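You operate a simulated robot arm through the tools that you are given. There is no shell and no other tool.

You run a simulated robot arm. Do the job below in one go: nothing can be reset, and whatever is moved stays where it is left.

TASK
Drain the foam bath and rinse the foam off the mat and the tub bottom.
Fine: drain first, with the red lever; use the shower head and put it back; blue lever off, tub empty, van floor dry.

Only the result counts: the job must be done as asked and must still hold three seconds after the hand-in. Knocking over, shifting, dropping, spilling or breaking anything else fails it.

THE ROBOT
A 6-joint arm with a two-finger gripper, fixed in place. Base frame: the origin is on the floor under the middle of its stand, x ahead of it, y to its left, z up. Units: m, rad, N and s.
It reaches about 1.637 m from its shoulder. Its first joint turns from -2.897 to 2.897 rad. Payload 3.43 kg.
The tool frame sits at the grasp point between the pads (the TCP): z along the fingers, y along the line on which they close. The tips reach 0.02 m beyond it. The gripper opens to 0.19 m; its body begins 0.248 m behind the TCP.
Orientation is told as [roll, pitch, yaw] about the base's x, y, z axes, in that order, counted from this pose: with the fingers straight down and closing along the base's y, the tool's x points along the base's -x, its y along +y and its z along -z.

THE INTERFACE
- The arm moves only by the tool send_rows. Its argument "deltas" is a list of rows, each a list of 7 numbers: the shift along the base's x, y, z in m, then the turn, a rotation vector about the base's x, y, z in rad, then the finger opening in m, from 0 to 0.19. In form: [[dx, dy, dz, ax, ay, az, hand], ...]. A call has 1 to 20 rows; each row is the pose to reach, as a shift and turn from the pose commanded when the call began. A row lasts 0.2 s, in which the tool goes at most 0.05 m and 0.15 rad; a call with a longer step from one row to the next is refused whole, and so is a gripper value outside its range. Where a pose cannot be reached the arm comes as near as it can. A force on the tool above 70 N (or 10 N above the force at the start of the call, whichever is more), or a blocked arm, ends the call early, and 0.2 s more pass. Each finger travels about 0.045 m/s and halts on what it meets, pressing with about 21 N; the grip force reading is that of the motor and also rises with nothing between the fingers. The clock runs only during rows and for 0.2 s after the last one: add rows that repeat a pose to give the fingers time. It gives the time, the measured TCP pose, the force on the tool (base axes), the opening and the grip force at its end, in the units of the frame above (readings bear some noise), with the torque about the TCP (base axes, N m) and any sound that the robot's microphone picked up.
- Cameras (640 x 400 px; columns grow to the right, rows downward): "scene" is fixed at [0.4024, 0.4999, 1.6981]; the picture's right is [-0.84, -0.54, 0.00], its down [-0.41, 0.65, -0.64] and it looks along [0.35, -0.54, -0.77] (base axes); focal length 271 px, centre (320, 200). "wrist" rides on the gripper at [0.07, -0.008, -0.288] in the tool frame; the picture's right is [0.12, 0.99, 0.00], its down [-0.96, 0.12, -0.25] and it looks along [-0.25, 0.03, 0.97] (tool axes); focal length 261 px, centre (320, 200). There is no depth. A picture from a camera that has moved, and an enlarged one, comes with that camera's place and axes in the base frame and with its lens.
- grab_frame(camera): a new picture of that camera. No time passes.
- slide_trunk(by): slides the trunk up (or, below 0, down) by that many m; the arm rides with it, the base frame stays. It gives what a move gives, with no picture.
- close_up(camera, box): a new picture of the part [left, top, right, bottom] of that camera's present view, enlarged. No time passes.
- sign_off(): hands the job in; it is judged then, once.

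Places have to be worked out from the pictures, the camera data and where the tool is seen. Open the gripper and draw the arm clear of the work before you hand the job in, unless the task says otherwise.

The tools are called after "Call:" as a command line: name --pt "numbers of a row" for each row, then --argument value for the rest, lists and objects as JSON in quotes. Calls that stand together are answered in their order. send_rows: Moves the arm, as the interface text tells. Its arguments: {"type":"object","properties":{"deltas":{"type":"array"}},"required":["deltas"]} The other tools are called the same way: slide_trunk (by) moves the trunk up or down; grab_frame (camera) takes a picture; close_up (camera, box) takes an enlarged picture of a part of a camera's view; sign_off () hands the job in.

At the start:

```text
time: 0.0
position: [0.5378, -0.2415, 1.3224]
orientation: [-0.002, -0.001, -0.001]
wrist_force: [-0.6, 0.0, 0.6]
moment: [-0.01, 0.02, 0.0]
grip_width: 0.1901
grip_force: 0.1
trunk travel left (down, up): [-0.175, 0.065]
```

scene: 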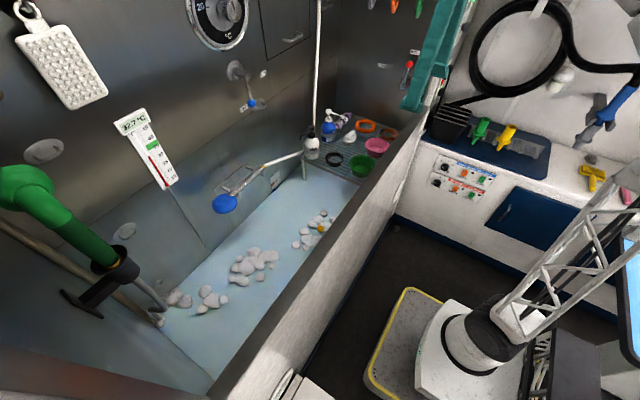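
wrist: 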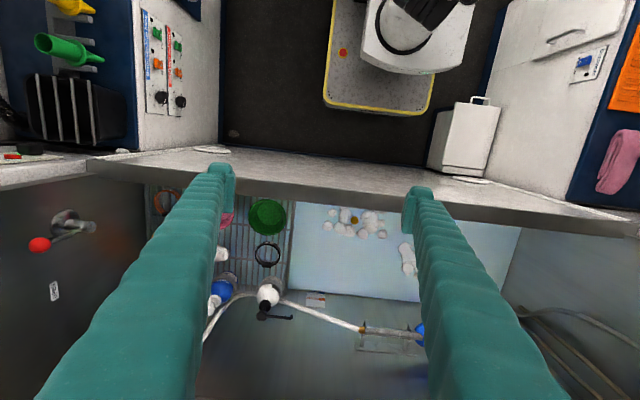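

I'll first look closely at the scene to find the red lever, blue lever and the shower head.

Call:
close_up --camera "scene" --box '[200, 40, 360, 140]'

Call:
close_up --camera "scene" --box '[280, 40, 440, 190]'

Call:
close_up --camera "scene" --box '[0, 140, 200, 340]'

Call:
close_up --camera "scene" --box '[150, 140, 350, 330]'

Call:
close_up --camera "wrist" --box '[0, 170, 160, 320]'

Call:
close_up --camera "wrist" --box '[190, 180, 450, 360]'

```text
4.00 times, centred on (280, 90) of scene
camera zoom: at [0.4024, 0.4999, 1.6981], right [-0.84, -0.54, 0.0], down [-0.41, 0.65, -0.64], along [0.35, -0.54, -0.77], focal length 1085 px, centre (480, 640)
```

zoom: 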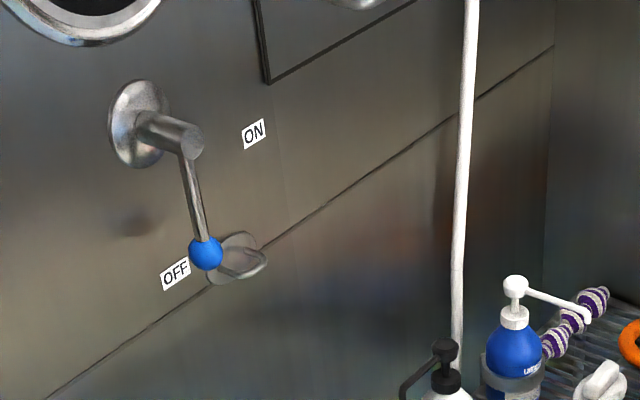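

```text
2.67 times, centred on (360, 115) of scene
camera zoom: at [0.4024, 0.4999, 1.6981], right [-0.84, -0.54, 0.0], down [-0.41, 0.65, -0.64], along [0.35, -0.54, -0.77], focal length 723 px, centre (213, 427)
```

zoom: 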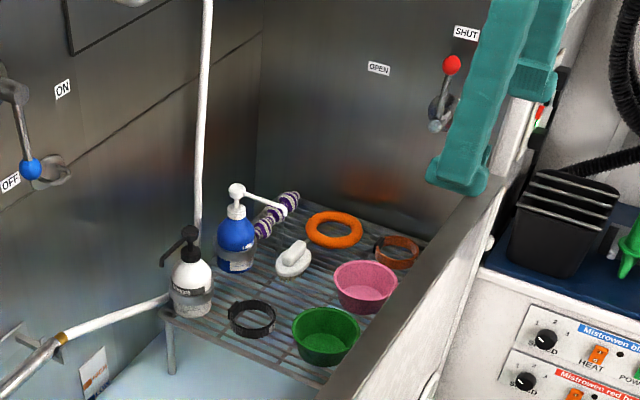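

```text
2.00 times, centred on (100, 240) of scene
camera zoom: at [0.4024, 0.4999, 1.6981], right [-0.84, -0.54, 0.0], down [-0.41, 0.65, -0.64], along [0.35, -0.54, -0.77], focal length 542 px, centre (760, 120)
```

zoom: 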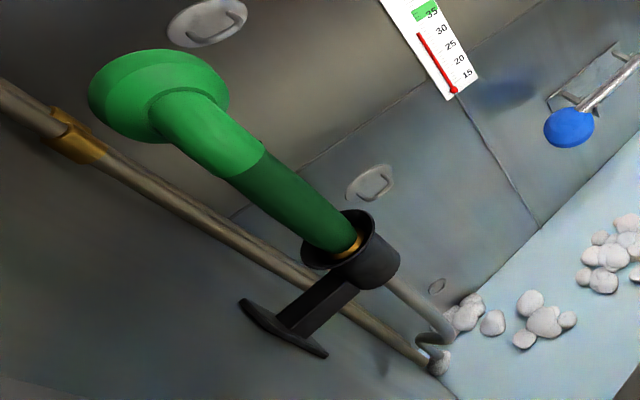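

```text
2.11 times, centred on (250, 235) of scene
camera zoom: at [0.4024, 0.4999, 1.6981], right [-0.84, -0.54, 0.0], down [-0.41, 0.65, -0.64], along [0.35, -0.54, -0.77], focal length 571 px, centre (467, 126)
```

zoom: 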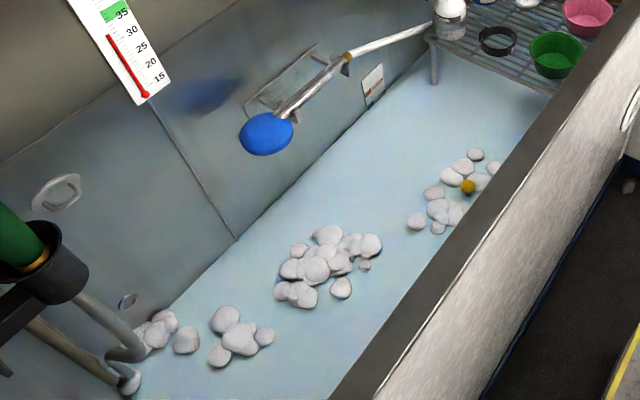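

```text
2.67 times, centred on (80, 245) of wrist
camera zoom: at [0.4658, -0.2487, 1.6118], right [-0.12, 0.99, 0.0], down [0.96, 0.12, 0.25], along [0.25, 0.03, -0.97], focal length 695 px, centre (960, 80)
```

zoom: 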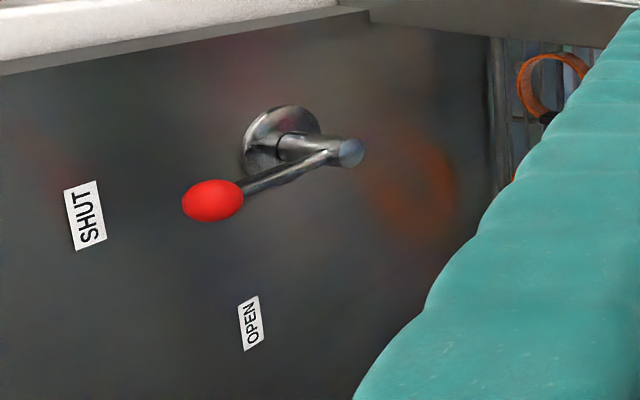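

```text
2.22 times, centred on (320, 270) of wrist
camera zoom: at [0.4658, -0.2487, 1.6118], right [-0.12, 0.99, 0.0], down [0.96, 0.12, 0.25], along [0.25, 0.03, -0.97], focal length 579 px, centre (320, 44)
```

zoom: 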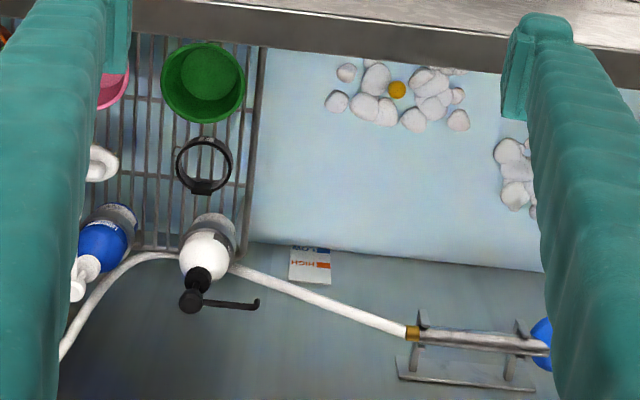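

The red ball triangulates to about [0.728, -0.732, 1.171] with its hub about 0.10 m below, on an end wall at y≈-0.786; OPEN lies toward +x. I'll look closer at the walls above and at the shower holder before moving.

Call:
close_up --camera "scene" --box '[350, 0, 450, 110]'

Call:
close_up --camera "scene" --box '[200, 130, 330, 220]'

Call:
close_up --camera "wrist" --box '[330, 290, 460, 380]'

Call:
close_up --camera "scene" --box '[210, 50, 290, 120]'

Call:
close_up --camera "scene" --box '[260, 180, 360, 260]'

```text
3.64 times, centred on (400, 55) of scene
camera zoom: at [0.4024, 0.4999, 1.6981], right [-0.84, -0.54, 0.0], down [-0.41, 0.65, -0.64], along [0.35, -0.54, -0.77], focal length 986 px, centre (29, 727)
```

zoom: 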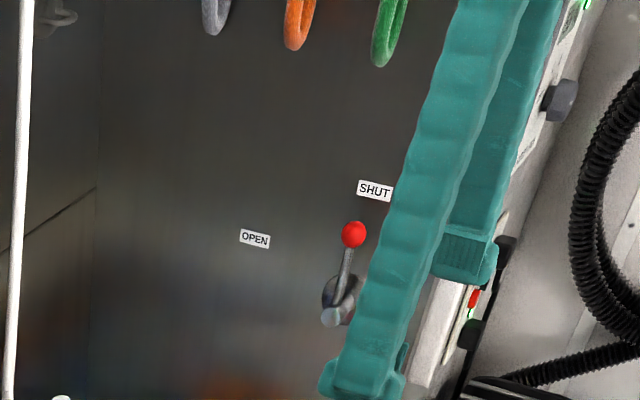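

```text
4.44 times, centred on (265, 175) of scene
camera zoom: at [0.4024, 0.4999, 1.6981], right [-0.84, -0.54, 0.0], down [-0.41, 0.65, -0.64], along [0.35, -0.54, -0.77], focal length 1205 px, centre (564, 311)
```

zoom: 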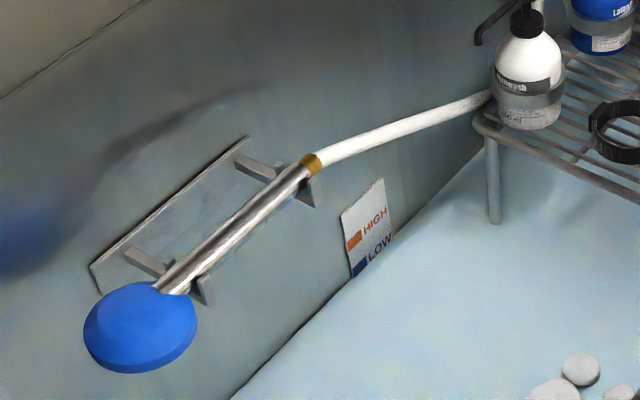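

```text
4.44 times, centred on (395, 335) of wrist
camera zoom: at [0.4658, -0.2487, 1.6118], right [-0.12, 0.99, 0.0], down [0.96, 0.12, 0.25], along [0.25, 0.03, -0.97], focal length 1158 px, centre (-13, -400)
```

zoom: 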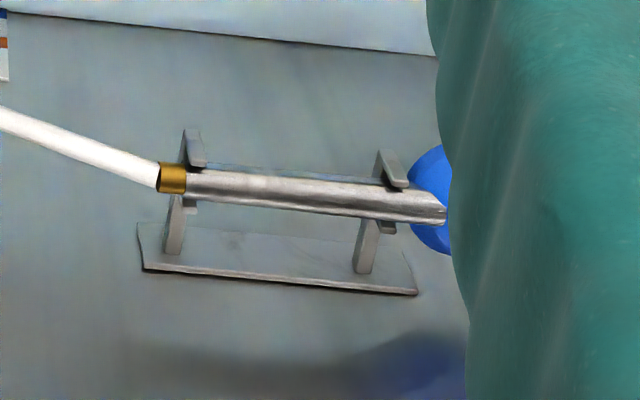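

```text
5.71 times, centred on (250, 85) of scene
camera zoom: at [0.4024, 0.4999, 1.6981], right [-0.84, -0.54, 0.0], down [-0.41, 0.65, -0.64], along [0.35, -0.54, -0.77], focal length 1550 px, centre (720, 857)
```

zoom: 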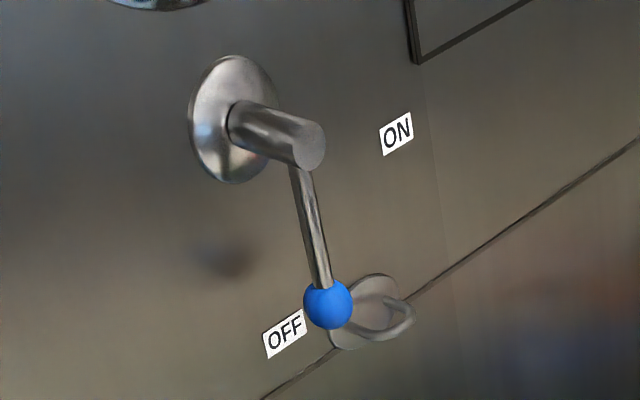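

```text
5.00 times, centred on (310, 220) of scene
camera zoom: at [0.4024, 0.4999, 1.6981], right [-0.84, -0.54, 0.0], down [-0.41, 0.65, -0.64], along [0.35, -0.54, -0.77], focal length 1356 px, centre (370, 100)
```

zoom: 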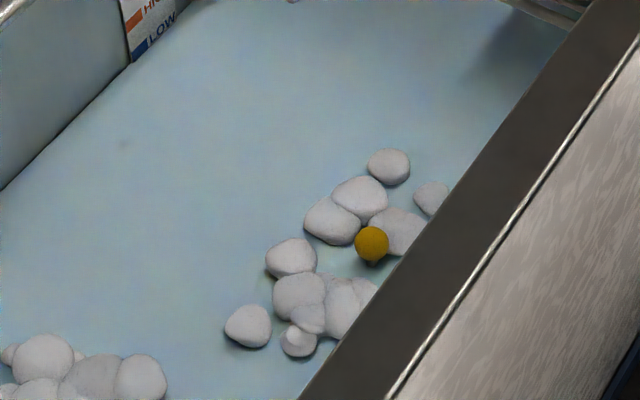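

The handle rests on two upturned hooks near [1.04, 0.05, 0.93] and the foam lies on the bottom at z≈0.66; the front rim is at x≈0.6, z≈1.08. I'll tilt the hand so the fingers point toward the red-lever wall (tools hang above it), close the fingers, and come nearer for a look.

Call:
send_rows --pt "0.008 -0.026 0 -0.105 0 0 0" --pt "0.016 -0.052 0 -0.21 0 0 0" --pt "0.025 -0.078 0 -0.315 0 0 0" --pt "0.033 -0.103 0 -0.42 0 0 0" --pt "0.041 -0.129 0 -0.524 0 0 0" --pt "0.049 -0.155 0 -0.628 0 0 0" --pt "0.057 -0.181 0 -0.733 0 0 0" --pt "0.066 -0.207 0 -0.838 0 0 0" --pt "0.074 -0.233 0 -0.943 0 0 0" --pt "0.082 -0.2585 0 -1.047 0 0 0" --pt "0.082 -0.2585 0 -1.047 0 0 0"

Call:
grab_frame --camera "wrist"

Call:
grab_frame --camera "scene"

```text
time: 2.4
position: [0.6206, -0.4988, 1.3207]
orientation: [-1.047, 0.0, -0.001]
wrist_force: [0.2, -0.9, -0.1]
moment: [-0.02, 0.02, 0.0]
grip_width: 0.0
grip_force: 21.2
trunk travel left (down, up): [-0.175, 0.065]
```

```text
taken
camera wrist: at [0.5483, -0.2535, 1.4738], right [-0.12, 0.5, -0.86], down [0.96, 0.27, 0.02], along [0.25, -0.82, -0.51], focal length 261 px, centre (320, 200)
```

wrist: 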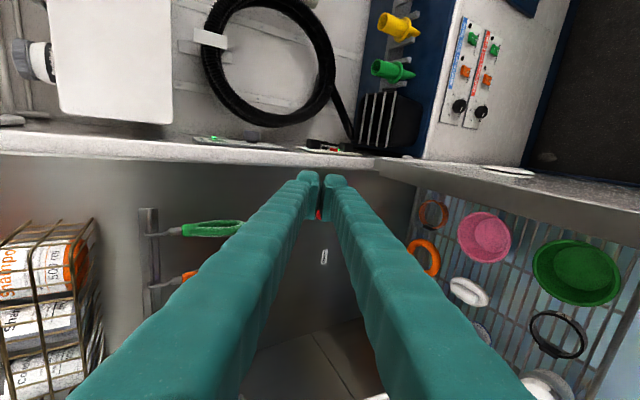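

```text
taken
```

scene: 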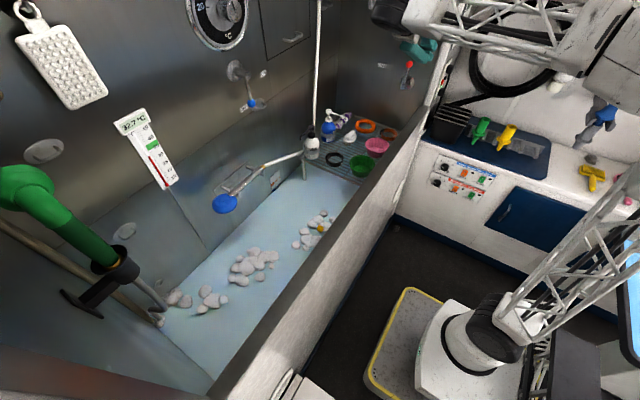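

Call:
close_up --camera "scene" --box '[360, 0, 480, 110]'

Call:
close_up --camera "wrist" --box '[250, 140, 400, 280]'

```text
3.64 times, centred on (420, 55) of scene
camera zoom: at [0.4024, 0.4999, 1.6981], right [-0.84, -0.54, 0.0], down [-0.41, 0.65, -0.64], along [0.35, -0.54, -0.77], focal length 986 px, centre (-44, 727)
```

zoom: 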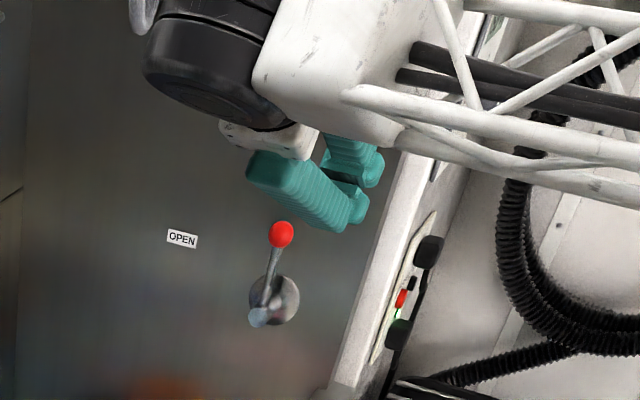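

```text
2.86 times, centred on (325, 210) of wrist
camera zoom: at [0.5483, -0.2535, 1.4738], right [-0.12, 0.5, -0.86], down [0.96, 0.27, 0.02], along [0.25, -0.82, -0.51], focal length 745 px, centre (306, 171)
```

zoom: 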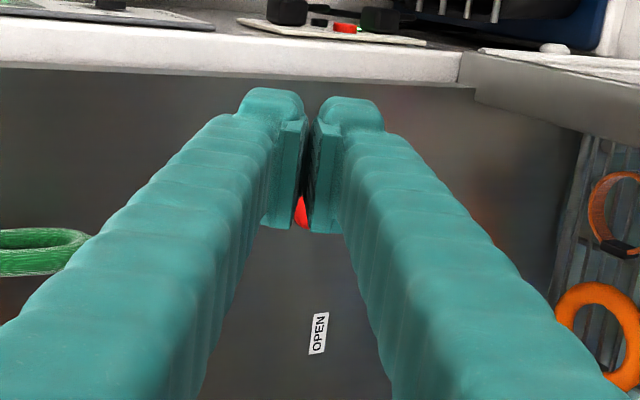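

The closed fingertips are about ±0.022 m wide in x; the lever is still up at SHUT. I'll bring the fingertips beside the red ball on its -x side, leaving a few cm gap.

Call:
send_rows --pt "0.004 -0.03 -0.019 0 0 0 0" --pt "0.008 -0.06 -0.038 0 0 0 0" --pt "0.012 -0.09 -0.057 0 0 0 0" --pt "0.016 -0.12 -0.076 0 0 0 0" --pt "0.02 -0.15 -0.095 0 0 0 0" --pt "0.025 -0.175 -0.115 0 0 0 0" --pt "0.028 -0.2 -0.135 0 0 0 0" --pt "0.03 -0.216 -0.15 0 0 0 0" --pt "0.03 -0.216 -0.15 0 0 0 0"

Call:
close_up --camera "scene" --box '[340, 20, 460, 120]'

Call:
grab_frame --camera "wrist"

```text
time: 4.4
position: [0.6489, -0.7168, 1.1726]
orientation: [-1.046, 0.0, 0.001]
wrist_force: [0.2, -0.5, -0.5]
moment: [-0.04, -0.01, 0.01]
grip_width: 0.0002
grip_force: 21.5
trunk travel left (down, up): [-0.175, 0.065]
```

```text
4.00 times, centred on (400, 70) of scene
camera zoom: at [0.4024, 0.4999, 1.6981], right [-0.84, -0.54, 0.0], down [-0.41, 0.65, -0.64], along [0.35, -0.54, -0.77], focal length 1085 px, centre (0, 720)
```

zoom: 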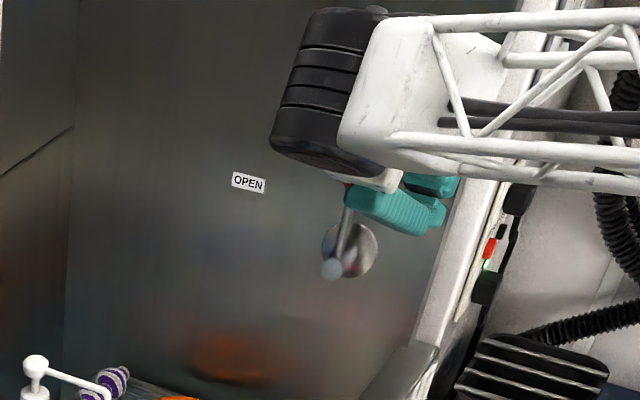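

```text
taken
camera wrist: at [0.5774, -0.4711, 1.3246], right [-0.12, 0.5, -0.86], down [0.96, 0.27, 0.02], along [0.25, -0.82, -0.51], focal length 261 px, centre (320, 200)
```

wrist: 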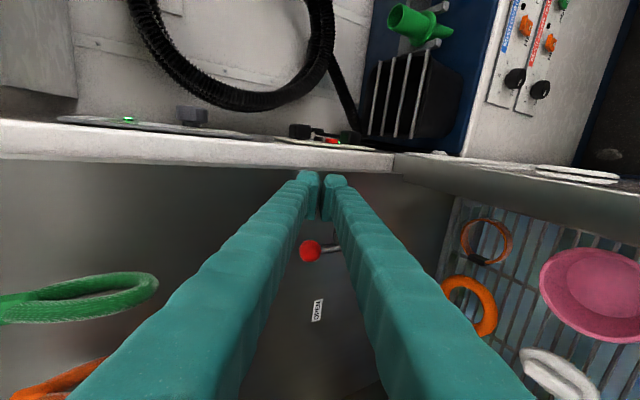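

The ball sits just ahead (+x) of the fingertips in the wrist view, as expected. I'll push it along its arc toward OPEN, up to about 60° first.

Call:
send_rows --pt "0.02 0 0 0 0 0 0" --pt "0.042 0 0 0 0 0 0" --pt "0.055 0 0.002 0 0 0 0" --pt "0.068 0 0.004 0 0 0 0" --pt "0.081 0 0.005 0 0 0 0" --pt "0.094 0 0.005 0 0 0 0" --pt "0.107 0 0.003 0 0 0 0" --pt "0.119 0 0 0 0 0 0" --pt "0.132 0 -0.006 0 0 0 0" --pt "0.144 0 -0.012 0 0 0 0" --pt "0.144 0 -0.012 0 0 0 0"

Call:
close_up --camera "scene" --box '[340, 20, 460, 120]'

Call:
grab_frame --camera "wrist"

```text
time: 6.8
position: [0.7933, -0.7168, 1.1595]
orientation: [-1.047, 0.0, 0.001]
wrist_force: [0.3, -0.2, -0.7]
moment: [-0.06, 0.01, -0.02]
grip_width: 0.0
grip_force: 20.8
trunk travel left (down, up): [-0.175, 0.065]
```

```text
4.00 times, centred on (400, 70) of scene
camera zoom: at [0.4024, 0.4999, 1.6981], right [-0.84, -0.54, 0.0], down [-0.41, 0.65, -0.64], along [0.35, -0.54, -0.77], focal length 1085 px, centre (0, 720)
```

zoom: 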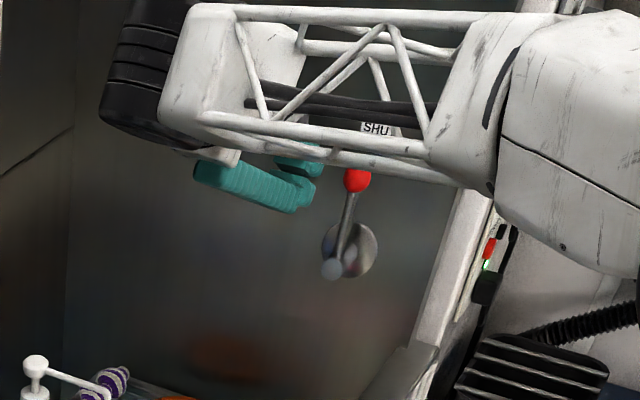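

```text
taken
camera wrist: at [0.7216, -0.4705, 1.3127], right [-0.12, 0.5, -0.86], down [0.96, 0.27, 0.02], along [0.25, -0.82, -0.51], focal length 261 px, centre (320, 200)
```

wrist: 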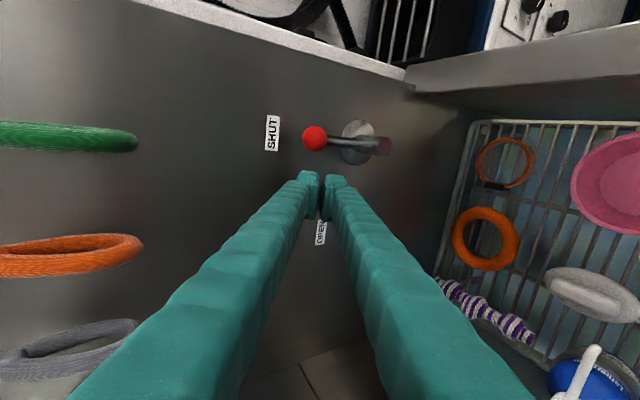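

The fingertips slid past in front of the ball: re-triangulating from the two wrist views puts it at [0.729, -0.742, 1.163], wall at y≈-0.79. I'll back off, return to its -x side and reach 2.5 cm deeper.

Call:
send_rows --pt "0 0.03 0.01 0 0 0 0" --pt "0 0.065 0.02 0 0 0 0" --pt "-0.04 0.07 0.02 0 0 0 0" --pt "-0.08 0.07 0.02 0 0 0 0" --pt "-0.12 0.07 0.02 0 0 0 0" --pt "-0.145 0.06 0.02 0 0 0 0" --pt "-0.145 0.03 0.01 0 0 0 0" --pt "-0.145 0 0.006 0 0 0 0" --pt "-0.145 -0.015 0.006 0 0 0 0" --pt "-0.145 -0.025 0.006 0 0 0 0" --pt "-0.145 -0.025 0.006 0 0 0 0"

Call:
close_up --camera "wrist" --box '[240, 150, 400, 290]'

```text
time: 9.2
position: [0.6485, -0.7423, 1.1661]
orientation: [-1.048, 0.0, -0.001]
wrist_force: [0.3, -0.7, 0.2]
moment: [0.03, 0.02, 0.01]
grip_width: 0.0
grip_force: 21.4
trunk travel left (down, up): [-0.175, 0.065]
```

```text
2.86 times, centred on (320, 220) of wrist
camera zoom: at [0.577, -0.4966, 1.3195], right [-0.12, 0.5, -0.86], down [0.96, 0.27, 0.02], along [0.25, -0.82, -0.51], focal length 745 px, centre (320, 143)
```

zoom: 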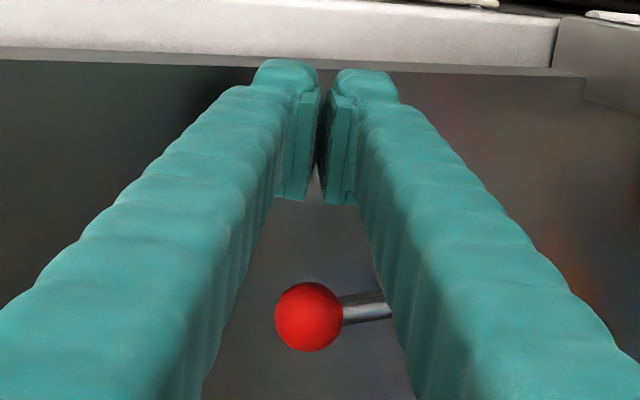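

The ball is now level with the tips and ahead of them. Pushing again along the arc to about 60°.

Call:
send_rows --pt "0.02 0 0 0 0 0 0" --pt "0.038 0 -0.002 0 0 0 0" --pt "0.05 0 0 0 0 0 0" --pt "0.06 0 0.003 0 0 0 0" --pt "0.07 0 0.006 0 0 0 0" --pt "0.082 0 0.007 0 0 0 0" --pt "0.095 0 0.007 0 0 0 0" --pt "0.108 0 0.005 0 0 0 0" --pt "0.121 0 0.001 0 0 0 0" --pt "0.133 0 -0.004 0 0 0 0" --pt "0.145 0 -0.01 0 0 0 0" --pt "0.145 0 -0.01 0 0 0 0"

Call:
close_up --camera "scene" --box '[340, 20, 460, 120]'

Call:
grab_frame --camera "wrist"

```text
time: 11.8
position: [0.7937, -0.7405, 1.1568]
orientation: [-1.047, -0.001, 0.0]
wrist_force: [-0.2, 0.0, -1.4]
moment: [0.02, -0.01, 0.03]
grip_width: 0.0
grip_force: 20.6
trunk travel left (down, up): [-0.175, 0.065]
```

```text
4.00 times, centred on (400, 70) of scene
camera zoom: at [0.4024, 0.4999, 1.6981], right [-0.84, -0.54, 0.0], down [-0.41, 0.65, -0.64], along [0.35, -0.54, -0.77], focal length 1085 px, centre (0, 720)
```

zoom: 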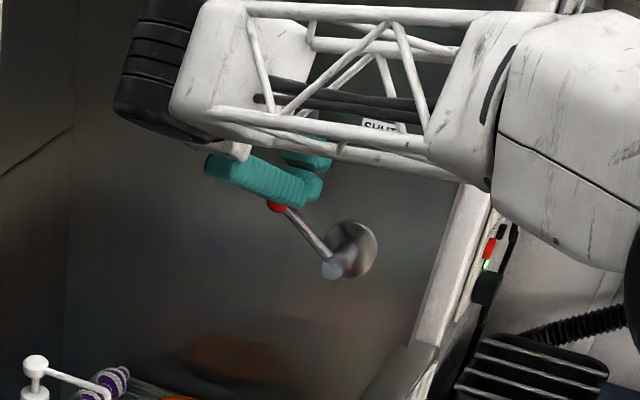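

```text
taken
camera wrist: at [0.7218, -0.4951, 1.3092], right [-0.12, 0.5, -0.86], down [0.96, 0.27, 0.02], along [0.25, -0.82, -0.51], focal length 261 px, centre (320, 200)
```

wrist: 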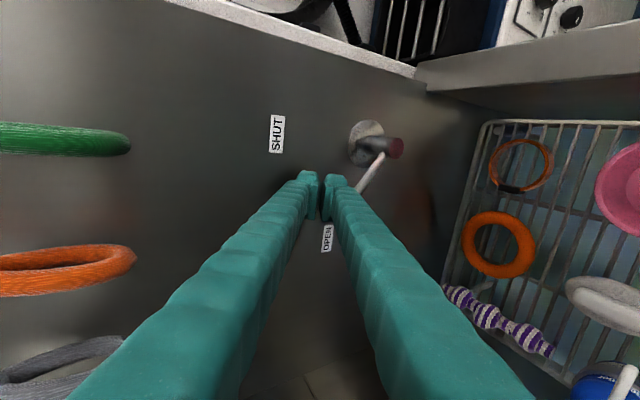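

The lever is now about 55–60° over. Continuing toward and past OPEN gently until it stops.

Call:
send_rows --pt "0.007 0 -0.006 0 0 0 0" --pt "0.014 0 -0.013 0 0 0 0" --pt "0.0215 0 -0.02 0 0 0 0" --pt "0.027 0 -0.028 0 0 0 0" --pt "0.032 0 -0.035 0 0 0 0" --pt "0.037 0 -0.043 0 0 0 0" --pt "0.037 0 -0.043 0 0 0 0"

Call:
close_up --camera "scene" --box '[340, 20, 460, 120]'

Call:
grab_frame --camera "wrist"

Call:
grab_frame --camera "scene"

```text
time: 13.2
position: [0.8245, -0.7401, 1.1314]
orientation: [-1.06, -0.006, 0.0]
wrist_force: [-9.5, 15.0, 34.9]
moment: [0.47, 0.34, -0.06]
grip_width: 0.0001
grip_force: 20.7
trunk travel left (down, up): [-0.175, 0.065]
stopped in row 6: the force on the tool passed its limit at 77 N (the readings are from after the stop); the commanded pose is now the measured one
```

```text
4.00 times, centred on (400, 70) of scene
camera zoom: at [0.4024, 0.4999, 1.6981], right [-0.84, -0.54, 0.0], down [-0.41, 0.65, -0.64], along [0.35, -0.54, -0.77], focal length 1085 px, centre (0, 720)
```

zoom: 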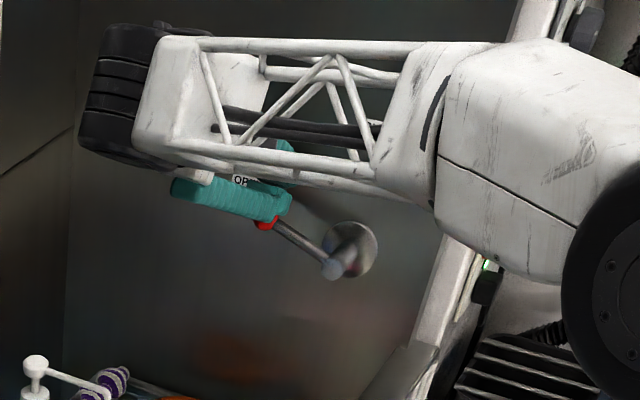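

```text
taken
camera wrist: at [0.7523, -0.4924, 1.2811], right [-0.11, 0.49, -0.87], down [0.96, 0.27, 0.03], along [0.25, -0.83, -0.5], focal length 261 px, centre (320, 200)
```

wrist: 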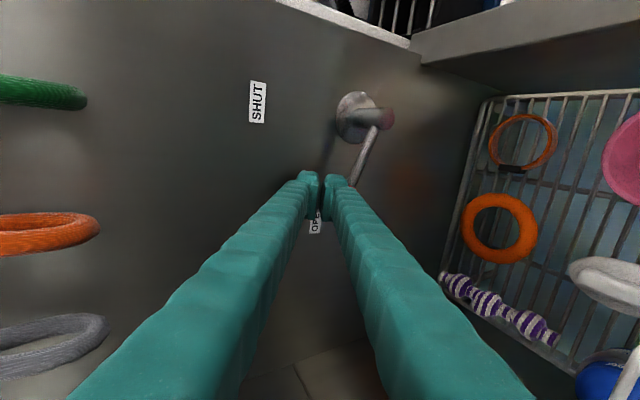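

```text
taken
```

scene: 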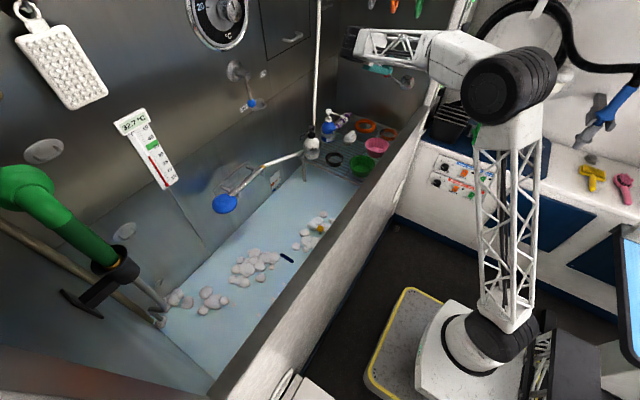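

The lever hit its stop at about 70° (OPEN) and a dark drain slot has appeared in the tub bottom. I'll back off gently and check the lever stays, letting time run for draining.

Call:
send_rows --pt "-0.005 0 0.012 0 0 0 0" --pt "-0.008 0.03 0.03 0 0 0 0" --pt "-0.008 0.07 0.05 0 0 0 0" --pt "-0.008 0.11 0.07 0 0 0 0" --pt "-0.008 0.15 0.09 0 0 0 0" --pt "-0.008 0.19 0.11 0 0 0 0" --pt "-0.008 0.23 0.13 0 0 0 0" --pt "-0.008 0.26 0.15 0 0 0 0" --pt "-0.008 0.26 0.15 0 0 0 0"

Call:
grab_frame --camera "wrist"

Call:
grab_frame --camera "scene"

Call:
close_up --camera "scene" --box '[340, 20, 460, 120]'

Call:
close_up --camera "scene" --box '[150, 140, 350, 330]'

```text
time: 15.2
position: [0.8183, -0.4825, 1.2755]
orientation: [-1.054, -0.005, -0.004]
wrist_force: [-0.2, -0.1, 0.4]
moment: [0.01, 0.0, -0.03]
grip_width: 0.0004
grip_force: 21.3
trunk travel left (down, up): [-0.175, 0.065]
```

```text
taken
camera wrist: at [0.7463, -0.2353, 1.4261], right [-0.11, 0.49, -0.86], down [0.96, 0.27, 0.03], along [0.25, -0.83, -0.5], focal length 261 px, centre (320, 200)
```

wrist: 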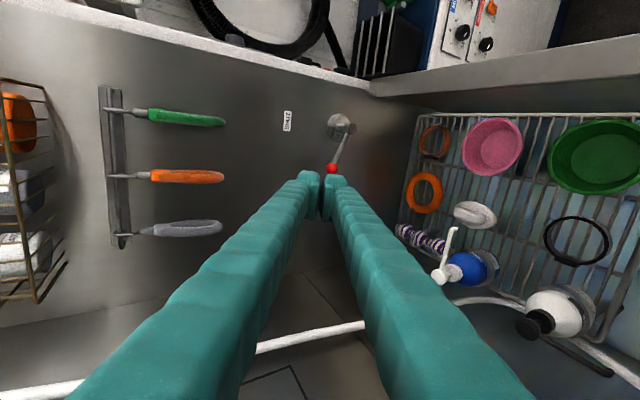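

```text
taken
```

scene: 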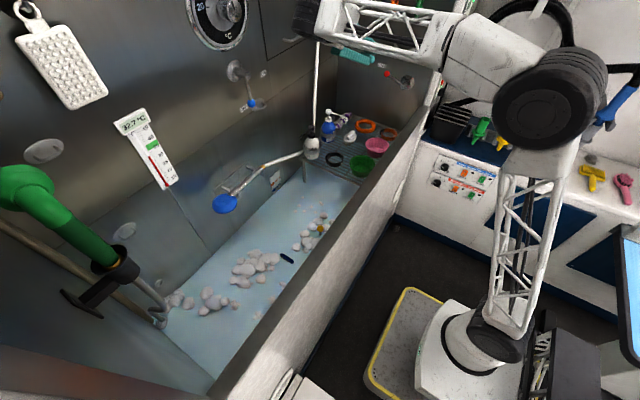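

```text
4.00 times, centred on (400, 70) of scene
camera zoom: at [0.4024, 0.4999, 1.6981], right [-0.84, -0.54, 0.0], down [-0.41, 0.65, -0.64], along [0.35, -0.54, -0.77], focal length 1085 px, centre (0, 720)
```

zoom: 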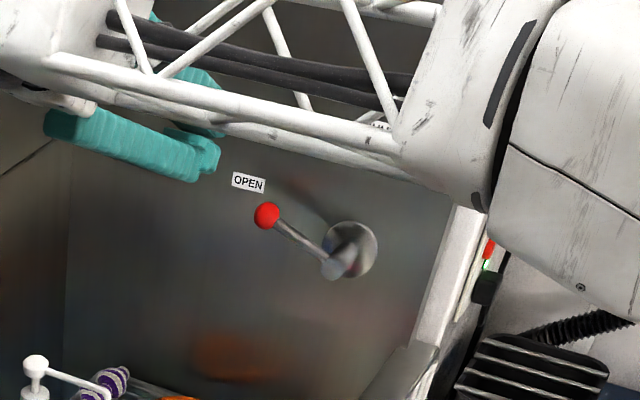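

```text
2.11 times, centred on (250, 235) of scene
camera zoom: at [0.4024, 0.4999, 1.6981], right [-0.84, -0.54, 0.0], down [-0.41, 0.65, -0.64], along [0.35, -0.54, -0.77], focal length 571 px, centre (467, 126)
```

zoom: 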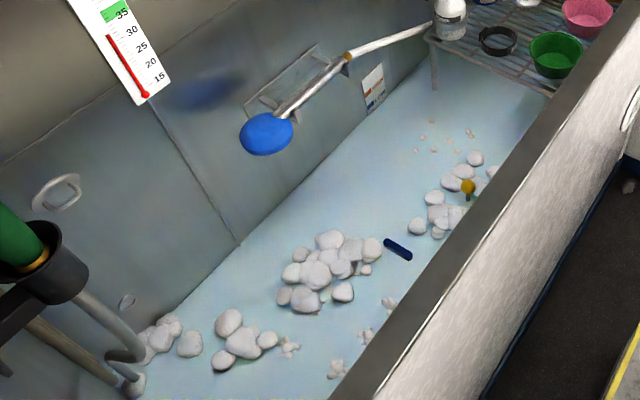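

The lever rests at the OPEN label and stays there; the water is going down (mat details and a dark blue bar now show). While it drains I'll swing the hand to face the back wall (+x), well in front of the blue lever and shower.

Call:
send_rows --pt "-0.002 0.043 0.002 0 0 0.1428 0" --pt "-0.004 0.086 0.004 0 0 0.2856 0" --pt "-0.006 0.129 0.006 0 0 0.4284 0" --pt "-0.008 0.172 0.008 0 0 0.5712 0" --pt "-0.01 0.215 0.01 0 0 0.714 0" --pt "-0.012 0.258 0.012 0 0 0.8568 0" --pt "-0.014 0.301 0.014 0 0 0.9996 0" --pt "-0.016 0.344 0.016 0 0 1.1424 0" --pt "-0.018 0.387 0.018 0 0 1.2852 0" --pt "-0.02 0.43 0.02 0 0 1.428 0" --pt "-0.022 0.473 0.022 0 0 1.5708 0" --pt "-0.022 0.473 0.022 0 0 1.5708 0" --pt "-0.022 0.473 0.022 0 0 1.5708 0"

Call:
grab_frame --camera "wrist"

Call:
grab_frame --camera "scene"

```text
time: 18.0
position: [0.7963, -0.008, 1.2978]
orientation: [-1.054, -0.005, 1.567]
wrist_force: [0.0, -0.2, -0.3]
moment: [0.0, 0.01, 0.0]
grip_width: 0.0001
grip_force: 20.9
trunk travel left (down, up): [-0.175, 0.065]
```

```text
taken
camera wrist: at [0.5491, -0.0781, 1.4478], right [-0.49, -0.12, -0.86], down [-0.27, 0.96, 0.03], along [0.83, 0.25, -0.5], focal length 261 px, centre (320, 200)
```

wrist: 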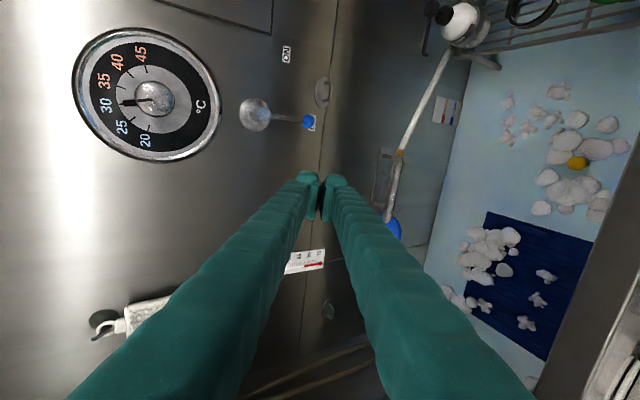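

```text
taken
```

scene: 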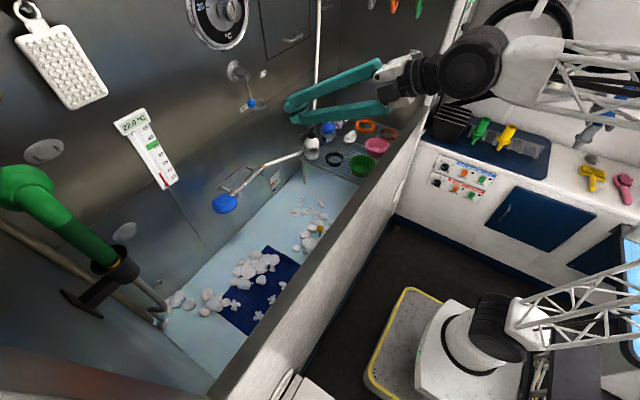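

The water has fallen and the dark mat with foam is showing; the blue ball triangulates to [1.067, -0.096, 1.187]. Let me zoom in on the shower head, foam and drain area before touching the water.

Call:
close_up --camera "wrist" --box '[340, 60, 640, 360]'

Call:
close_up --camera "wrist" --box '[220, 30, 440, 260]'

Call:
close_up --camera "scene" --box '[140, 170, 340, 340]'

```text
1.33 times, centred on (490, 210) of wrist
camera zoom: at [0.5491, -0.0781, 1.4478], right [-0.49, -0.12, -0.86], down [-0.27, 0.96, 0.03], along [0.83, 0.25, -0.5], focal length 348 px, centre (93, 187)
```

zoom: 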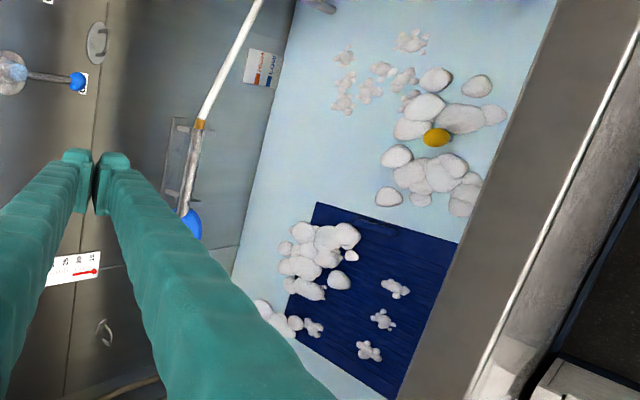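

```text
1.74 times, centred on (330, 145) of wrist
camera zoom: at [0.5491, -0.0781, 1.4478], right [-0.49, -0.12, -0.86], down [-0.27, 0.96, 0.03], along [0.83, 0.25, -0.5], focal length 453 px, centre (303, 296)
```

zoom: 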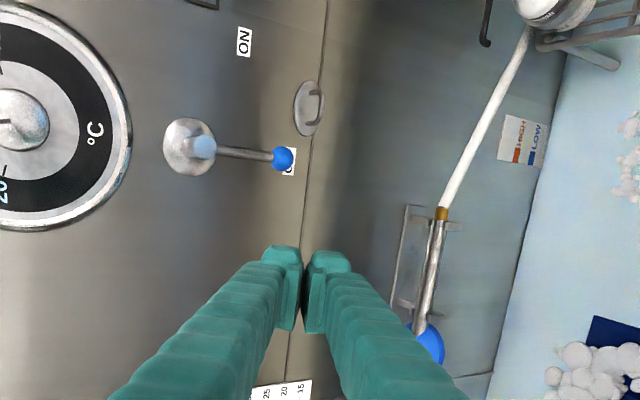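

```text
2.35 times, centred on (240, 255) of scene
camera zoom: at [0.4024, 0.4999, 1.6981], right [-0.84, -0.54, 0.0], down [-0.41, 0.65, -0.64], along [0.35, -0.54, -0.77], focal length 638 px, centre (508, 71)
```

zoom: 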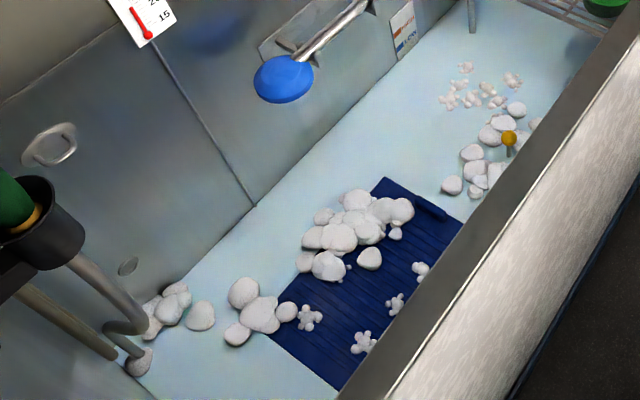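

Foam sits on the mat, near the yellow knob, and at the +y end. The dial and ring on the wall are clear of my path; I'll bring the closed fingertips to the +y side of the blue ball, staying off it while the tub finishes draining.

Call:
send_rows --pt "0.035 -0.002 -0.014 0 0 0 0" --pt "0.07 -0.004 -0.028 0 0 0 0" --pt "0.105 -0.006 -0.042 0 0 0 0" --pt "0.14 -0.008 -0.058 0 0 0 0" --pt "0.175 -0.01 -0.075 0 0 0 0" --pt "0.21 -0.012 -0.092 0 0 0 0" --pt "0.24 -0.014 -0.104 0 0 0 0" --pt "0.259 -0.017 -0.111 0 0 0 0" --pt "0.259 -0.017 -0.111 0 0 0 0" --pt "0.259 -0.017 -0.111 0 0 0 0" --pt "0.259 -0.017 -0.111 0 0 0 0" --pt "0.259 -0.017 -0.111 0 0 0 0" --pt "0.259 -0.017 -0.111 0 0 0 0" --pt "0.259 -0.017 -0.111 0 0 0 0" --pt "0.259 -0.017 -0.111 0 0 0 0"

Call:
grab_frame --camera "wrist"

Call:
grab_frame --camera "scene"

```text
time: 21.2
position: [1.0574, -0.0253, 1.1847]
orientation: [-1.054, -0.004, 1.569]
wrist_force: [0.1, 0.6, -0.2]
moment: [0.0, 0.01, 0.0]
grip_width: 0.0
grip_force: 21.3
trunk travel left (down, up): [-0.175, 0.065]
```

```text
taken
camera wrist: at [0.8097, -0.0954, 1.3359], right [-0.49, -0.12, -0.86], down [-0.27, 0.96, 0.03], along [0.83, 0.25, -0.5], focal length 261 px, centre (320, 200)
```

wrist: 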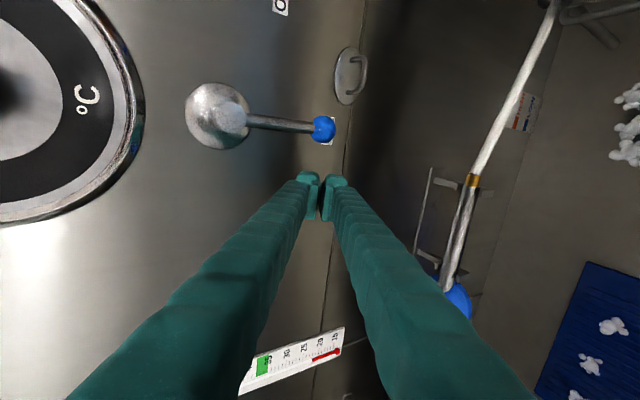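

```text
taken
```

scene: 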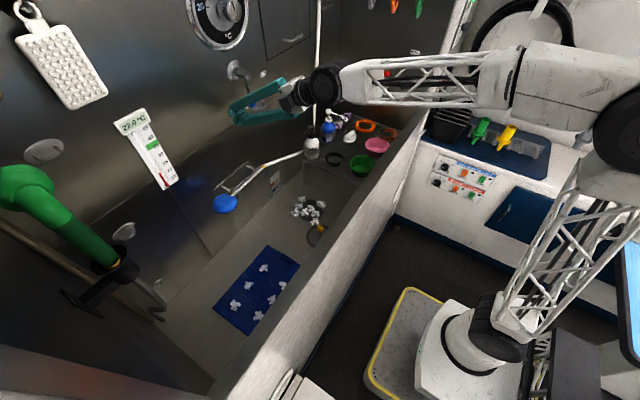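

Call:
close_up --camera "scene" --box '[200, 180, 350, 340]'

Call:
close_up --camera "scene" --box '[280, 180, 350, 260]'

Call:
close_up --camera "wrist" --box '[270, 80, 400, 230]'

Call:
close_up --camera "wrist" --box '[400, 150, 520, 330]'

```text
2.50 times, centred on (275, 260) of scene
camera zoom: at [0.4024, 0.4999, 1.6981], right [-0.84, -0.54, 0.0], down [-0.41, 0.65, -0.64], along [0.35, -0.54, -0.77], focal length 678 px, centre (432, 50)
```

zoom: 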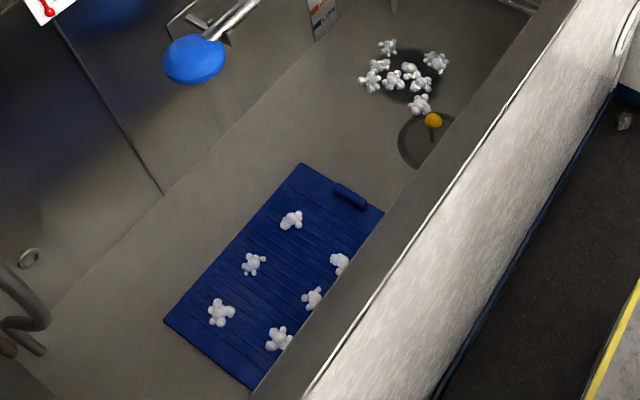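

```text
5.00 times, centred on (315, 220) of scene
camera zoom: at [0.4024, 0.4999, 1.6981], right [-0.84, -0.54, 0.0], down [-0.41, 0.65, -0.64], along [0.35, -0.54, -0.77], focal length 1356 px, centre (345, 100)
```

zoom: 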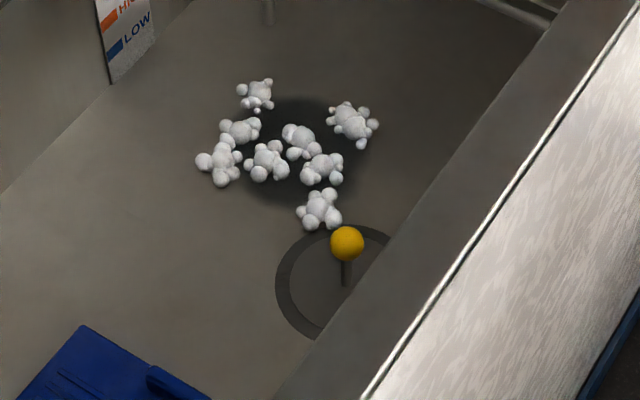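

```text
2.67 times, centred on (335, 155) of wrist
camera zoom: at [0.8097, -0.0954, 1.3359], right [-0.49, -0.12, -0.86], down [-0.27, 0.96, 0.03], along [0.83, 0.25, -0.5], focal length 695 px, centre (280, 320)
```

zoom: 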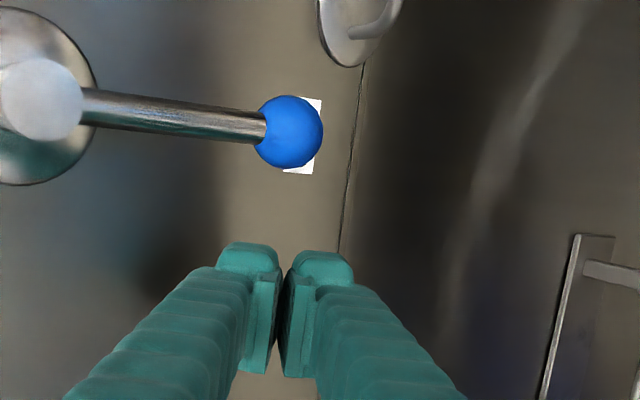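

```text
2.22 times, centred on (460, 240) of wrist
camera zoom: at [0.8097, -0.0954, 1.3359], right [-0.49, -0.12, -0.86], down [-0.27, 0.96, 0.03], along [0.83, 0.25, -0.5], focal length 579 px, centre (9, 111)
```

zoom: 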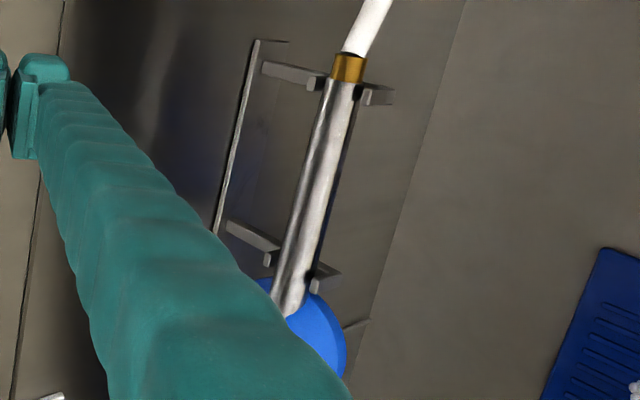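

The tub has drained: only foam clusters remain — about 6 on the mat (x 0.78–0.90, y 0.20–0.37) and 8 on the bottom by the drain (x 0.84–0.98, y -0.24 to -0.12). The shower head's disc is horizontal, facing down, so water on in the holder goes into the tub; I'll now push the blue lever on its arc toward ON.

Call:
send_rows --pt "0 -0.02 0 0 0 0 0" --pt "0 -0.034 0 0 0 0 0" --pt "0 -0.047 -0.003 0 0 0 0" --pt "0 -0.061 -0.005 0 0 0 0" --pt "0 -0.073 -0.006 0 0 0 0" --pt "0 -0.086 -0.006 0 0 0 0" --pt "0 -0.098 -0.004 0 0 0 0" --pt "0 -0.111 -0.001 0 0 0 0" --pt "0 -0.123 0.004 0 0 0 0" --pt "0 -0.135 0.01 0 0 0 0" --pt "0 -0.135 0.01 0 0 0 0"

Call:
grab_frame --camera "wrist"

Call:
grab_frame --camera "scene"

```text
time: 23.6
position: [1.0557, -0.1633, 1.1955]
orientation: [-1.052, -0.003, 1.569]
wrist_force: [-0.5, -0.1, -0.1]
moment: [-0.04, -0.03, -0.06]
grip_width: 0.0
grip_force: 20.7
trunk travel left (down, up): [-0.175, 0.065]
```

```text
taken
camera wrist: at [0.8081, -0.2322, 1.3461], right [-0.49, -0.11, -0.86], down [-0.27, 0.96, 0.03], along [0.83, 0.25, -0.5], focal length 261 px, centre (320, 200)
```

wrist: 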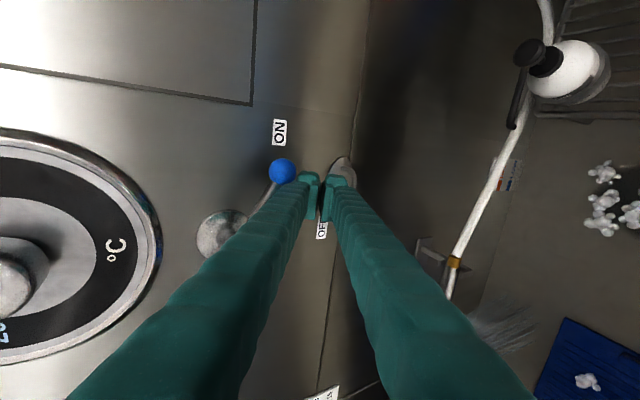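

```text
taken
```

scene: 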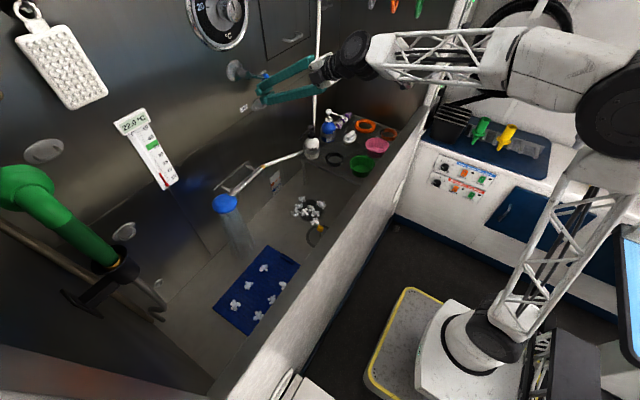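

Water now runs straight down from the head; the blue lever is nearly at ON. I'll nudge it the last bit to its stop.

Call:
send_rows --pt "0 -0.007 0.005 0 0 0 0" --pt "0 -0.014 0.011 0 0 0 0" --pt "0 -0.02 0.016 0 0 0 0" --pt "0 -0.025 0.021 0 0 0 0" --pt "0 -0.03 0.026 0 0 0 0"

Call:
close_up --camera "wrist" --box '[200, 80, 400, 280]'

Call:
close_up --camera "scene" --box '[190, 150, 330, 350]'

```text
time: 24.8
position: [1.0535, -0.1861, 1.2164]
orientation: [-1.046, -0.005, 1.574]
wrist_force: [-19.7, 25.0, -36.0]
moment: [-0.55, -0.41, -0.02]
grip_width: 0.0001
grip_force: 20.7
trunk travel left (down, up): [-0.175, 0.065]
```

```text
2.00 times, centred on (300, 180) of wrist
camera zoom: at [0.8084, -0.2579, 1.3685], right [-0.5, -0.12, -0.86], down [-0.28, 0.96, 0.03], along [0.82, 0.25, -0.51], focal length 521 px, centre (360, 240)
```

zoom: 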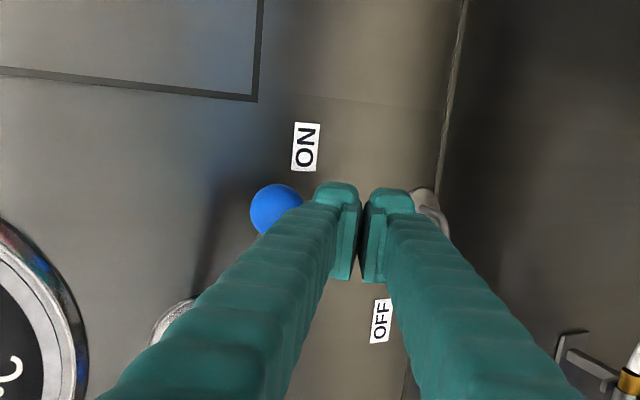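

```text
2.00 times, centred on (260, 250) of scene
camera zoom: at [0.4024, 0.4999, 1.6981], right [-0.84, -0.54, 0.0], down [-0.41, 0.65, -0.64], along [0.35, -0.54, -0.77], focal length 542 px, centre (440, 100)
```

zoom: 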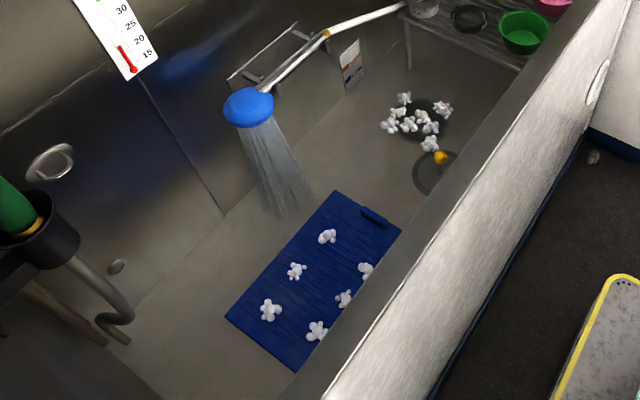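

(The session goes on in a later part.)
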